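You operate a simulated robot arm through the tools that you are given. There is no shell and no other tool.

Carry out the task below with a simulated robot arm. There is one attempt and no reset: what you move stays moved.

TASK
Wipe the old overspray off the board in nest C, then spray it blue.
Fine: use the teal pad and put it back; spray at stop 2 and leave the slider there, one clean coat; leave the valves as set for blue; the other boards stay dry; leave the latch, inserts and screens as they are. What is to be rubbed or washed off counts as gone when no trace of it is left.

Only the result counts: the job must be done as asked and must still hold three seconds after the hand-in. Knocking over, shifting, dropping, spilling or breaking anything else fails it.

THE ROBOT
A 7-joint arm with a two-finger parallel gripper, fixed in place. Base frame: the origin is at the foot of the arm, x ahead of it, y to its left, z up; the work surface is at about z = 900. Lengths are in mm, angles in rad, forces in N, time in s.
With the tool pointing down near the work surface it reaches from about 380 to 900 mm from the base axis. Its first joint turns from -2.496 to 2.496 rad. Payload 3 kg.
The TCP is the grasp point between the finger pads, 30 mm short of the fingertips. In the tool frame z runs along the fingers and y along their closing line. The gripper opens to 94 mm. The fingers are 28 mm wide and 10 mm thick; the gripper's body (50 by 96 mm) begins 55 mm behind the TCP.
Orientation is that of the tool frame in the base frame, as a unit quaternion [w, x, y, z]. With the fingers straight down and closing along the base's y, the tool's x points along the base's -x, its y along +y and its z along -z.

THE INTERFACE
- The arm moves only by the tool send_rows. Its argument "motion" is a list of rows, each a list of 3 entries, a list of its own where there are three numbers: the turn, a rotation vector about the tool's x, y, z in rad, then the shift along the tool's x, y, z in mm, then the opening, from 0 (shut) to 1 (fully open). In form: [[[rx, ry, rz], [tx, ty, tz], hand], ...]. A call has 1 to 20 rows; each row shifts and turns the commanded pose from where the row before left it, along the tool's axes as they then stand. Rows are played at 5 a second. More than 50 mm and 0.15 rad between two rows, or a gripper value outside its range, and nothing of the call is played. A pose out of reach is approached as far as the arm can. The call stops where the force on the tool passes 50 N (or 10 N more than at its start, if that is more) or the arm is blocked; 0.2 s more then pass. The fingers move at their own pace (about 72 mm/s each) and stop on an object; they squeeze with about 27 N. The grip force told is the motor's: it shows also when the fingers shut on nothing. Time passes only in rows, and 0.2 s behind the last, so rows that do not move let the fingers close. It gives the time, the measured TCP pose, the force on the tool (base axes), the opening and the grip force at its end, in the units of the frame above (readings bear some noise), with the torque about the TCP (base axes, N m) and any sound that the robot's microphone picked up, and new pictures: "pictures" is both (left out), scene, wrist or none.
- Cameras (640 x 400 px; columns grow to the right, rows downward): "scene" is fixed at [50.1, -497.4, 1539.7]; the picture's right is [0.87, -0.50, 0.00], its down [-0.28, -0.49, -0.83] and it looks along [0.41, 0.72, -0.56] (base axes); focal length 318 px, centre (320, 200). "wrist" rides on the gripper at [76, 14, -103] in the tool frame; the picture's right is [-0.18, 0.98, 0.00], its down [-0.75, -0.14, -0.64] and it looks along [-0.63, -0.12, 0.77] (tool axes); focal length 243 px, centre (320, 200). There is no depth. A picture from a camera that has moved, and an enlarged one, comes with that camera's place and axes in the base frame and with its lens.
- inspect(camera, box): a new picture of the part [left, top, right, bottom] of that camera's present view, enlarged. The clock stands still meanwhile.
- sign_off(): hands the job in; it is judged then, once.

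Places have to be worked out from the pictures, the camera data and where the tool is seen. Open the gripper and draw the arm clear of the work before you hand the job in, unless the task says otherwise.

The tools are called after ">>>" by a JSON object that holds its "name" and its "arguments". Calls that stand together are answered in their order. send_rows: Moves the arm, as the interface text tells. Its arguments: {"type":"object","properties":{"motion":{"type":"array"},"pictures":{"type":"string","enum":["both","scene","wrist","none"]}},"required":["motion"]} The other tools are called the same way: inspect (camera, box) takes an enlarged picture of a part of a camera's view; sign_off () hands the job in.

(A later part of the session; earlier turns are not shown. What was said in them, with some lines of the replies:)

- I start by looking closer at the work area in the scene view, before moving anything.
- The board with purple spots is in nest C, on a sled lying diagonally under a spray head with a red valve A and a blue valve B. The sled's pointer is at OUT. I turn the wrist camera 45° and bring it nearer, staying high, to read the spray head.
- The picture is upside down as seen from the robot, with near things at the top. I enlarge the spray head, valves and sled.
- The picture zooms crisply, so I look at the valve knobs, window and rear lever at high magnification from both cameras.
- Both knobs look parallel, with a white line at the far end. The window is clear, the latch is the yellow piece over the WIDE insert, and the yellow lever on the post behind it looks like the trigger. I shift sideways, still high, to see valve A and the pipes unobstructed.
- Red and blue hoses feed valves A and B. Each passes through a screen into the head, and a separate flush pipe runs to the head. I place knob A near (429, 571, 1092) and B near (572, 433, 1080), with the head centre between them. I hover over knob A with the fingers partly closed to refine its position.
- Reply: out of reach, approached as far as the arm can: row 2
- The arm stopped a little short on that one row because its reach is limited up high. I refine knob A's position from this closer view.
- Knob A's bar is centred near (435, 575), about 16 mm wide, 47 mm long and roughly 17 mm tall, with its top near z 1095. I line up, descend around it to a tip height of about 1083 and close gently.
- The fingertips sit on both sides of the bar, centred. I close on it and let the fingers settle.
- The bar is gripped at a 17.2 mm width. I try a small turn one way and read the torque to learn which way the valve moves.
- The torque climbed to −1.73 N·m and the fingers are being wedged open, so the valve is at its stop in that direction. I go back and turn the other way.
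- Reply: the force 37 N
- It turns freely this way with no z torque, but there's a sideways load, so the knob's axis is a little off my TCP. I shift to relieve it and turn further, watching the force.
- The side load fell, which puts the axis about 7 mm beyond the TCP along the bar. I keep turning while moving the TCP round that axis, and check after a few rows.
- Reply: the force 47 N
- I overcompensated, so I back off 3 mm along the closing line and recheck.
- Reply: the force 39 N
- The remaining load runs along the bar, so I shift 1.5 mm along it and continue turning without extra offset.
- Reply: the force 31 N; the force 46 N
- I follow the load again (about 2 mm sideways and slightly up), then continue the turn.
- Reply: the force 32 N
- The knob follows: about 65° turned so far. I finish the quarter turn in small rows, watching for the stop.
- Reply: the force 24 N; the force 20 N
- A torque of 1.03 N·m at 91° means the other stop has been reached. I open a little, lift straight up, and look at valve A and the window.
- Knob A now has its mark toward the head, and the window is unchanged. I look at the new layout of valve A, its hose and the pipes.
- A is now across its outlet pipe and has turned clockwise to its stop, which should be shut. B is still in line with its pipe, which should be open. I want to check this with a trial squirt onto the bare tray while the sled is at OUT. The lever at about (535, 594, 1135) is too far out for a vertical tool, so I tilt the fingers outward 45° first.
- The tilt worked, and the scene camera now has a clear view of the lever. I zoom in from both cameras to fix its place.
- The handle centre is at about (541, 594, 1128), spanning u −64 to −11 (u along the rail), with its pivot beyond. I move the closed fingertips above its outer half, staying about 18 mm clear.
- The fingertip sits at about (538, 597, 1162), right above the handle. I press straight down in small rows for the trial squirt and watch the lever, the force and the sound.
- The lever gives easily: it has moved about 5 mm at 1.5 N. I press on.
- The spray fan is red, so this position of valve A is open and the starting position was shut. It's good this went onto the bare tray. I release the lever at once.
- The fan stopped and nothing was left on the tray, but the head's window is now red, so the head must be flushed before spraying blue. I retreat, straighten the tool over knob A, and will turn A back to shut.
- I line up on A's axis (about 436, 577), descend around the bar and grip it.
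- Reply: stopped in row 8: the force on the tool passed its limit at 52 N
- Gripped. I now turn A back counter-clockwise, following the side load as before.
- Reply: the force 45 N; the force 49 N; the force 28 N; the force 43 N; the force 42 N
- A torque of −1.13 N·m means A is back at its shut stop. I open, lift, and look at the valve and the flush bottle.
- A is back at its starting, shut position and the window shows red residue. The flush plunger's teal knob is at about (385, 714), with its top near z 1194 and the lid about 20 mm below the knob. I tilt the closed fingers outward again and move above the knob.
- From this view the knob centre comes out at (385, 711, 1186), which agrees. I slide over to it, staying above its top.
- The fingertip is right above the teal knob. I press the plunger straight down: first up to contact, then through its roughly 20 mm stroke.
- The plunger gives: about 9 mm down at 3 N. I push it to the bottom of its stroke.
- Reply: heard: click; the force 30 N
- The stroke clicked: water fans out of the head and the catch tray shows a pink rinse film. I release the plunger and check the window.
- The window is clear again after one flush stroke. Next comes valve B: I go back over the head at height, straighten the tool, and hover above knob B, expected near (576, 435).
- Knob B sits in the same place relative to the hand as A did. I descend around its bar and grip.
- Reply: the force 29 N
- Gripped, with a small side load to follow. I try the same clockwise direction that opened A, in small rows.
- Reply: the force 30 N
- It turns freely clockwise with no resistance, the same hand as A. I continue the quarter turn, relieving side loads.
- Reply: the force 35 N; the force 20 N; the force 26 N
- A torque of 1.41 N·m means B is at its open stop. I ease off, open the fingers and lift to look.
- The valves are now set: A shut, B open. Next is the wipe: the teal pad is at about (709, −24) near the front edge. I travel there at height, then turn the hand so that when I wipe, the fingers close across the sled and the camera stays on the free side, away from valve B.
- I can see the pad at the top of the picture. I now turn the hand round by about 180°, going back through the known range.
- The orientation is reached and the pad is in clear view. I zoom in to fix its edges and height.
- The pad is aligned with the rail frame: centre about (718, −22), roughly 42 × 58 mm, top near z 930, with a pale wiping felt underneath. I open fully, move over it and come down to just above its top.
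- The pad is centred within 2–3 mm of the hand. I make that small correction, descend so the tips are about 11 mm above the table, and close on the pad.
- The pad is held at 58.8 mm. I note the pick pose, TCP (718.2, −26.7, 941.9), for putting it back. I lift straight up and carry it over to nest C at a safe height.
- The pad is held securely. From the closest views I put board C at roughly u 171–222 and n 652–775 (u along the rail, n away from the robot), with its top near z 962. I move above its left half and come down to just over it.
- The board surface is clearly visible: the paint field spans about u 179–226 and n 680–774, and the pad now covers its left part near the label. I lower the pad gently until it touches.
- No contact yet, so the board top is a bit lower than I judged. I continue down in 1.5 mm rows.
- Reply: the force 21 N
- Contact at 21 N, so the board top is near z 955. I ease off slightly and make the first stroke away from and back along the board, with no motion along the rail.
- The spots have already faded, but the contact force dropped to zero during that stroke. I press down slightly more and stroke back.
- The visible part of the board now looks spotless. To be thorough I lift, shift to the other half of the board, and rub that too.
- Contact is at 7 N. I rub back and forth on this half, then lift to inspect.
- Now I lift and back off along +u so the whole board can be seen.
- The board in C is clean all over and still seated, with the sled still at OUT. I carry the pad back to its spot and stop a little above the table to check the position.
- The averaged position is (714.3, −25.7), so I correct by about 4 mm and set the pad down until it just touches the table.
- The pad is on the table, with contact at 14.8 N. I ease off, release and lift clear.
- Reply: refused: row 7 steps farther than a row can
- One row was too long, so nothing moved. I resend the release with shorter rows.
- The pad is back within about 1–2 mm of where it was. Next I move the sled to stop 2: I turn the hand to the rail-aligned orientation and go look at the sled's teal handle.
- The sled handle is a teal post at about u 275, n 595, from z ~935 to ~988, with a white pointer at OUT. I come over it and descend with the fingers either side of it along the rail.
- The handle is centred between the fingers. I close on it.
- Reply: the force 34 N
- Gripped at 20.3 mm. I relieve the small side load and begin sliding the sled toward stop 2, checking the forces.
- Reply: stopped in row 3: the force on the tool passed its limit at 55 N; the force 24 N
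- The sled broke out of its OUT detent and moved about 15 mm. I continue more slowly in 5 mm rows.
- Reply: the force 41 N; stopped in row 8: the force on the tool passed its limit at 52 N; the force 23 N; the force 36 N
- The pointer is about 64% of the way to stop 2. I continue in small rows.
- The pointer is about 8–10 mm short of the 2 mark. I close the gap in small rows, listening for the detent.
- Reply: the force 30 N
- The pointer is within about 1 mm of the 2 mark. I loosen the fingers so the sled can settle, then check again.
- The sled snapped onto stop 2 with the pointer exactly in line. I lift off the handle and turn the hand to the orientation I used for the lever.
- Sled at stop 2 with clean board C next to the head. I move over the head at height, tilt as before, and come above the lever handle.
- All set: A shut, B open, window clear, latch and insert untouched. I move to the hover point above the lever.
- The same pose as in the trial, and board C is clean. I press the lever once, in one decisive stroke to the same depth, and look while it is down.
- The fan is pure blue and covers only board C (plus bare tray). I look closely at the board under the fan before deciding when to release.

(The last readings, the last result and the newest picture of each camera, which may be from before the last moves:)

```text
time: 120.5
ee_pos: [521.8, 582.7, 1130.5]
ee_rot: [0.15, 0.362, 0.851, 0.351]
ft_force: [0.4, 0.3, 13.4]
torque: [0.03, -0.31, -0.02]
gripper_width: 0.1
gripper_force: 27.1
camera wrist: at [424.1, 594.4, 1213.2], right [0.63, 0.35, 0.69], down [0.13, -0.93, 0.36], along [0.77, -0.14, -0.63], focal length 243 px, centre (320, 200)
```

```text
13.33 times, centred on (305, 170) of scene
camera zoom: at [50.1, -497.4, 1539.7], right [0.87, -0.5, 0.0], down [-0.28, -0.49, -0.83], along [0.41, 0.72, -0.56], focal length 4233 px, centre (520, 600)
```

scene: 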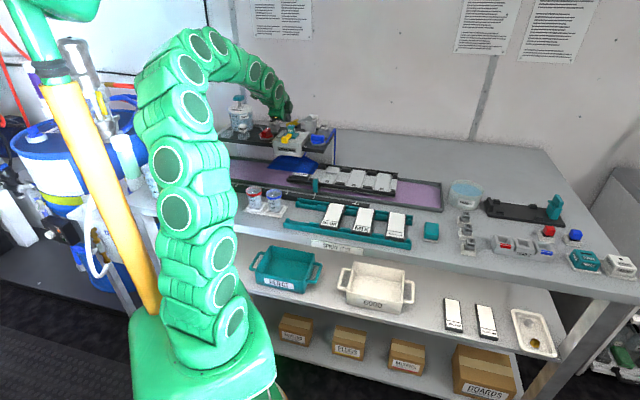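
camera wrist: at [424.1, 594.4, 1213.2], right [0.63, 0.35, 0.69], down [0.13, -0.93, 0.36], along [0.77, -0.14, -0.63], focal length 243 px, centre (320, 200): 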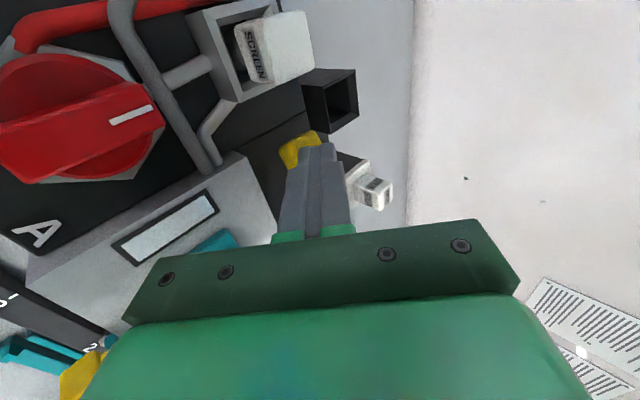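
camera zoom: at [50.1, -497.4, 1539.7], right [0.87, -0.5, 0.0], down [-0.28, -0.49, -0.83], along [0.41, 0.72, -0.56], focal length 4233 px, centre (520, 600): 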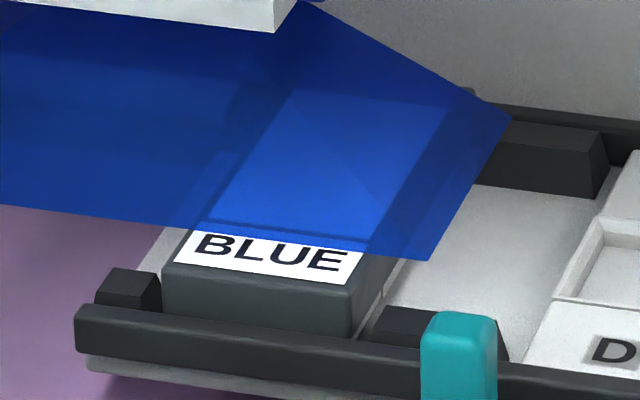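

The stroke and hold match the trial exactly, so I release now in the same way.

>>> {"name": "send_rows", "arguments": {"motion": [[[0, 0, 0], [0, 14, -14], 0], [[0, 0, 0], [0, 14, -14], 0], [[0, 0, 0], [0, 10, -10], 0], [[0, 0, 0], [0, 0, 0], 0]]}}

>>> {"name": "inspect", "arguments": {"camera": "scene", "box": [285, 155, 325, 185]}}

>>> {"name": "inspect", "arguments": {"camera": "scene", "box": [240, 90, 360, 200]}}

```text
time: 121.5
ee_pos: [522.3, 581.7, 1183.8]
ee_rot: [0.15, 0.36, 0.851, 0.35]
ft_force: [-0.6, 0.7, 0.1]
torque: [0.03, 0.03, -0.02]
gripper_width: 0.0
gripper_force: 27.1
camera wrist: at [424.9, 594.0, 1266.8], right [0.63, 0.35, 0.69], down [0.13, -0.93, 0.36], along [0.77, -0.14, -0.63], focal length 243 px, centre (320, 200)
```

scene: 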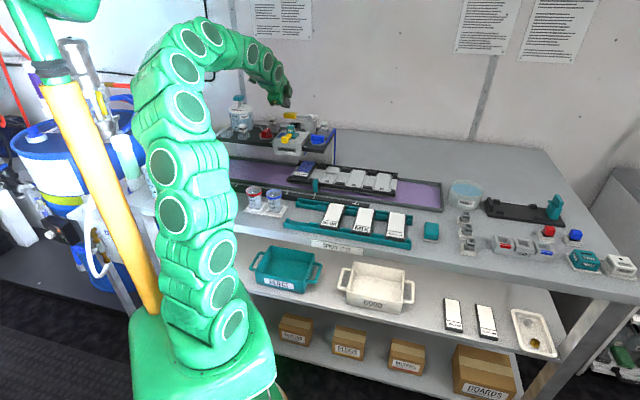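
wrist: 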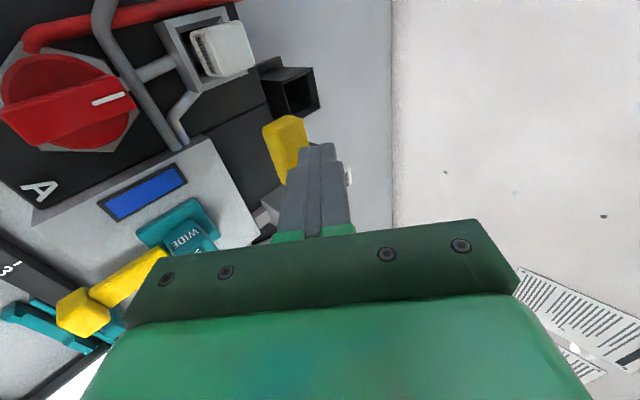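

```text
13.33 times, centred on (305, 170) of scene
camera zoom: at [50.1, -497.4, 1539.7], right [0.87, -0.5, 0.0], down [-0.28, -0.49, -0.83], along [0.41, 0.72, -0.56], focal length 4233 px, centre (520, 600)
```

zoom: 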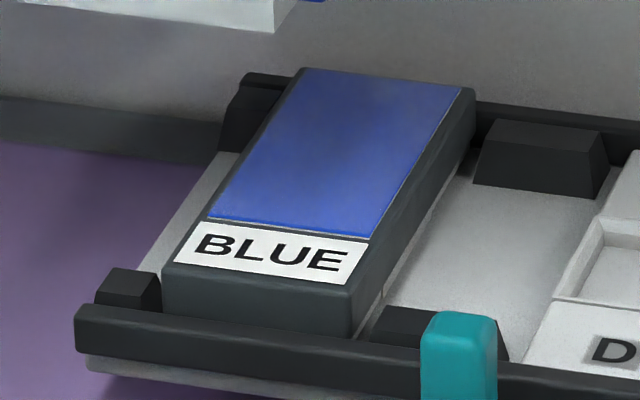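

```text
3.64 times, centred on (300, 145) of scene
camera zoom: at [50.1, -497.4, 1539.7], right [0.87, -0.5, 0.0], down [-0.28, -0.49, -0.83], along [0.41, 0.72, -0.56], focal length 1154 px, centre (393, 400)
```

zoom: 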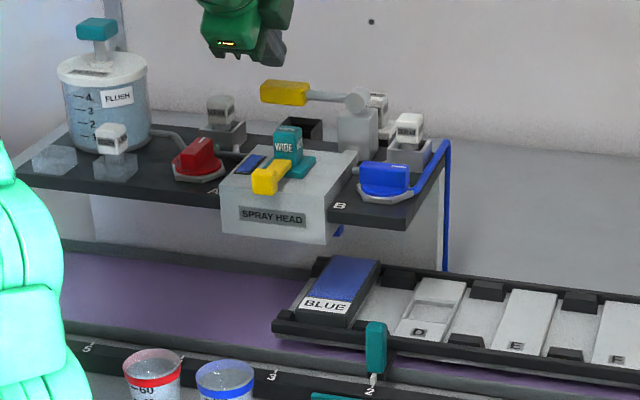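

Board C has an even blue coat, the lever is back up, and the window shows pure blue. I now retreat along the same path: back over the head, straighten, and open the gripper.

>>> {"name": "send_rows", "arguments": {"motion": [[[0, 0, 0], [-2.3, -20.8, -24.7], 0], [[0, 0, 0], [-2.3, -20.8, -24.7], 0], [[0.13, 0, 0], [0, 0, 0], 0], [[0.13, 0, 0], [0, 0, 0], 0], [[0.13, 0, 0], [0, 0, 0], 0], [[0.13, 0, 0], [0, 0, 0], 0], [[0.13, 0, 0], [0, 0, 0], 0], [[0.135, 0, 0], [0, 0, 0], 0], [[0, 0, 0], [-20, -40, 0], 0.3], [[0, 0, 0], [-20, -40, 0], 0.6], [[0, 0, 0], [-20, -40, 0], 1], [[0, 0, 0], [-20, -40, 0], 1], [[0, 0, 0], [-20, -40, -10], 1], [[0, 0, 0], [-20, -40, -10], 1], [[0, 0, 0], [-20, -40, -10], 1], [[0, 0, 0], [0, 0, 0], 1]]}}

>>> {"name": "inspect", "arguments": {"camera": "scene", "box": [200, 80, 360, 200]}}

```text
time: 124.9
ee_pos: [384.8, 240.2, 1201.4]
ee_rot: [-0.019, 0.393, 0.919, -0.016]
ft_force: [0.4, -0.4, 0.8]
torque: [-0.01, -0.04, 0.02]
gripper_width: 94.1
gripper_force: 0.2
camera wrist: at [346.9, 305.3, 1306.0], right [0.84, 0.54, -0.05], down [0.45, -0.64, 0.63], along [0.31, -0.55, -0.78], focal length 243 px, centre (320, 200)
```

scene: 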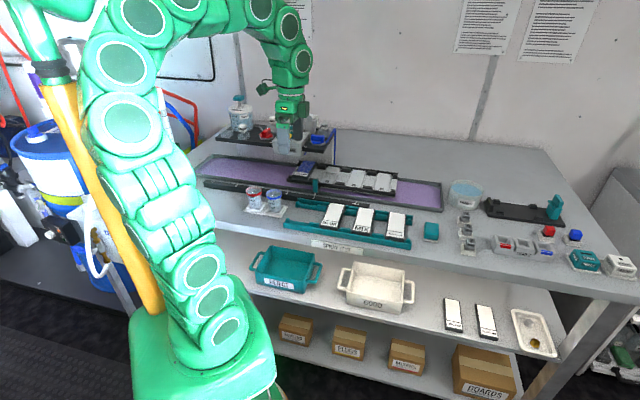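
wrist: 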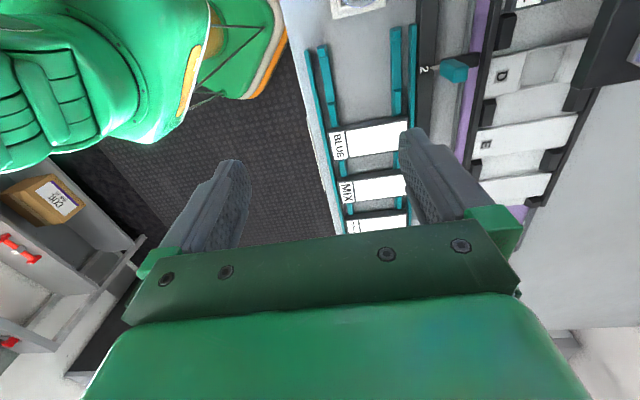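

```text
3.33 times, centred on (280, 140) of scene
camera zoom: at [50.1, -497.4, 1539.7], right [0.87, -0.5, 0.0], down [-0.28, -0.49, -0.83], along [0.41, 0.72, -0.56], focal length 1058 px, centre (453, 400)
```

zoom: 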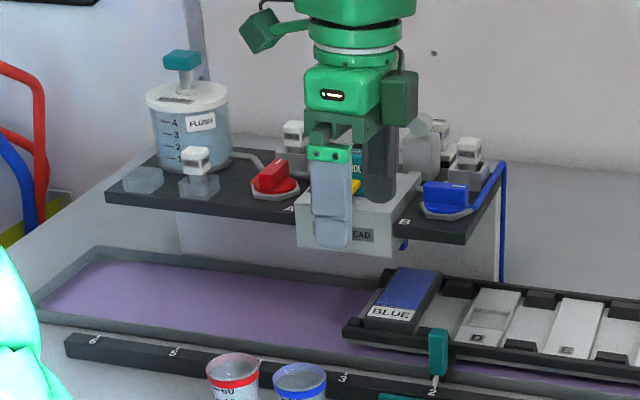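

The arm is clear of the work. I turn the hand so the wrist camera faces the board, for a final check of the coat, the valves and everything around.

>>> {"name": "send_rows", "arguments": {"motion": [[[0, 0, -0.14], [0, 0, -10], 1], [[0, 0, -0.14], [0, 0, -10], 1], [[0, 0, -0.14], [0, 0, 0], 1], [[0, 0, -0.14], [0, 0, 0], 1], [[0, 0, -0.14], [0, 0, 0], 1], [[0, 0, -0.14], [0, 0, 0], 1], [[0, 0, -0.14], [0, 0, 0], 1], [[0, 0, -0.14], [0, 0, 0], 1], [[0, 0, -0.14], [0, 0, 0], 1], [[0, 0, -0.14], [0, 0, 0], 1], [[0, 0, -0.14], [0, 0, 0], 1], [[0, 0, 0], [0, 0, 0], 1]]}}

>>> {"name": "inspect", "arguments": {"camera": "wrist", "box": [200, 60, 440, 220]}}

>>> {"name": "inspect", "arguments": {"camera": "scene", "box": [280, 150, 330, 190]}}

>>> {"name": "inspect", "arguments": {"camera": "scene", "box": [300, 160, 640, 290]}}

```text
time: 127.5
ee_pos: [375.8, 239.4, 1239.9]
ee_rot: [-0.001, -0.361, 0.933, 0.0]
ft_force: [0.2, -0.3, -0.5]
torque: [-0.02, -0.01, 0.01]
gripper_width: 94.4
gripper_force: 0.0
camera wrist: at [310.2, 198.8, 1342.9], right [-0.53, 0.85, 0.0], down [0.65, 0.4, 0.64], along [0.54, 0.34, -0.77], focal length 243 px, centre (320, 200)
```

scene: 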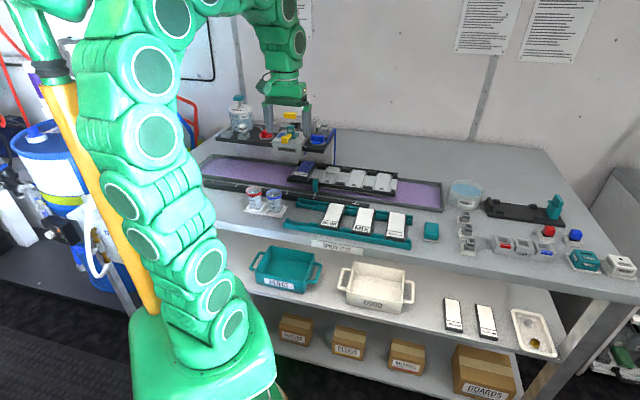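
wrist: 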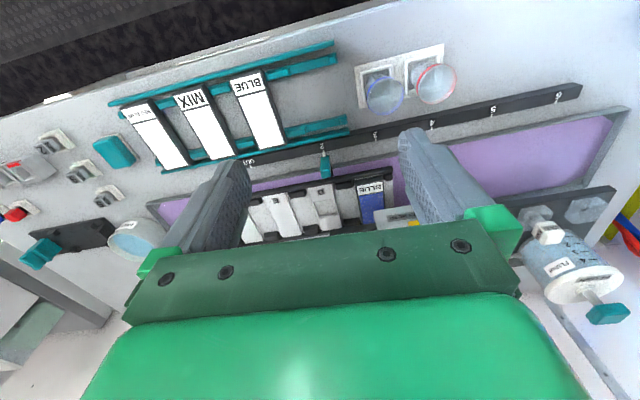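

```text
2.50 times, centred on (320, 140) of wrist
camera zoom: at [310.2, 198.8, 1342.9], right [-0.53, 0.85, 0.0], down [0.65, 0.4, 0.64], along [0.54, 0.34, -0.77], focal length 606 px, centre (320, 350)
```

zoom: 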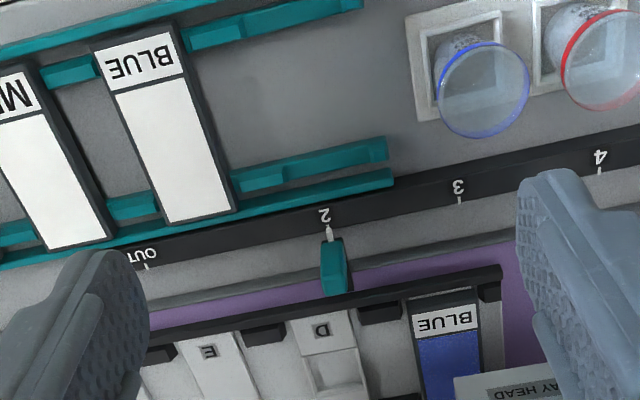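

```text
10.00 times, centred on (305, 170) of scene
camera zoom: at [50.1, -497.4, 1539.7], right [0.87, -0.5, 0.0], down [-0.28, -0.49, -0.83], along [0.41, 0.72, -0.56], focal length 3175 px, centre (470, 500)
```

zoom: 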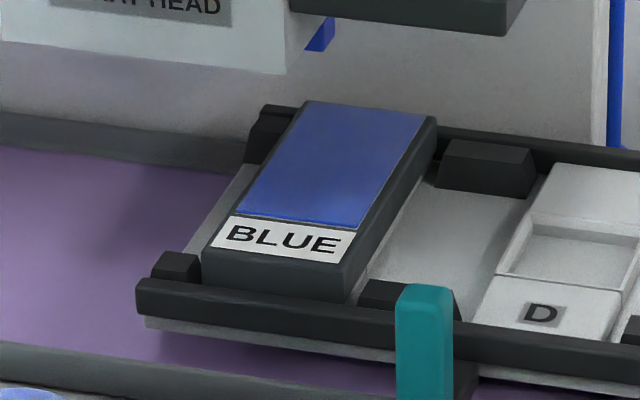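

```text
1.88 times, centred on (470, 225) of scene
camera zoom: at [50.1, -497.4, 1539.7], right [0.87, -0.5, 0.0], down [-0.28, -0.49, -0.83], along [0.41, 0.72, -0.56], focal length 598 px, centre (38, 153)
```

zoom: 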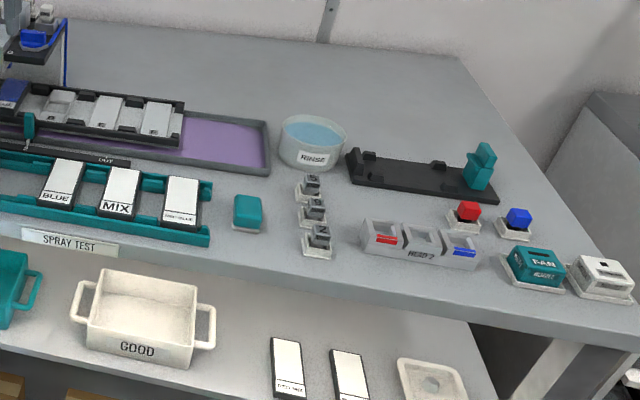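

Final check:
- Board C has an even, pure blue coat.
- The sled's pointer is at stop 2.
- Valve A is shut and B is open.
- The latch, WIDE insert and screens are untouched.
- The other boards are dry.
- The pad is back in place.
- The gripper is open and clear.

I hand the job in.

>>> {"name": "sign_off", "arguments": {}}

```text
The job is handed in.
```

The board in nest C is wiped clean and has one even coat of blue, and I have handed the job in. I don't have the judge's result.

- **Pad:** the teal pad is back within 1–2 mm of where it was.
- **Slider:** it is at stop 2, with its pointer in line with the mark.
- **Valves:** they are left as set for blue, with A (red) shut and B (blue) open.
- **Everything else:** the other boards are dry, and the latch, inserts and screens are untouched.

I could not tell which valve position was open, so I tried the spray over the bare tray with the slider still at OUT. It came out red. I shut valve A and gave the head one stroke of flush, and its window went clear before the blue coat.

The test and flush left tinted rinse water in the catch tray, now purple after the blue spray, and used one stroke from the flush bottle. The head's window now shows blue because I did not flush it again afterwards.
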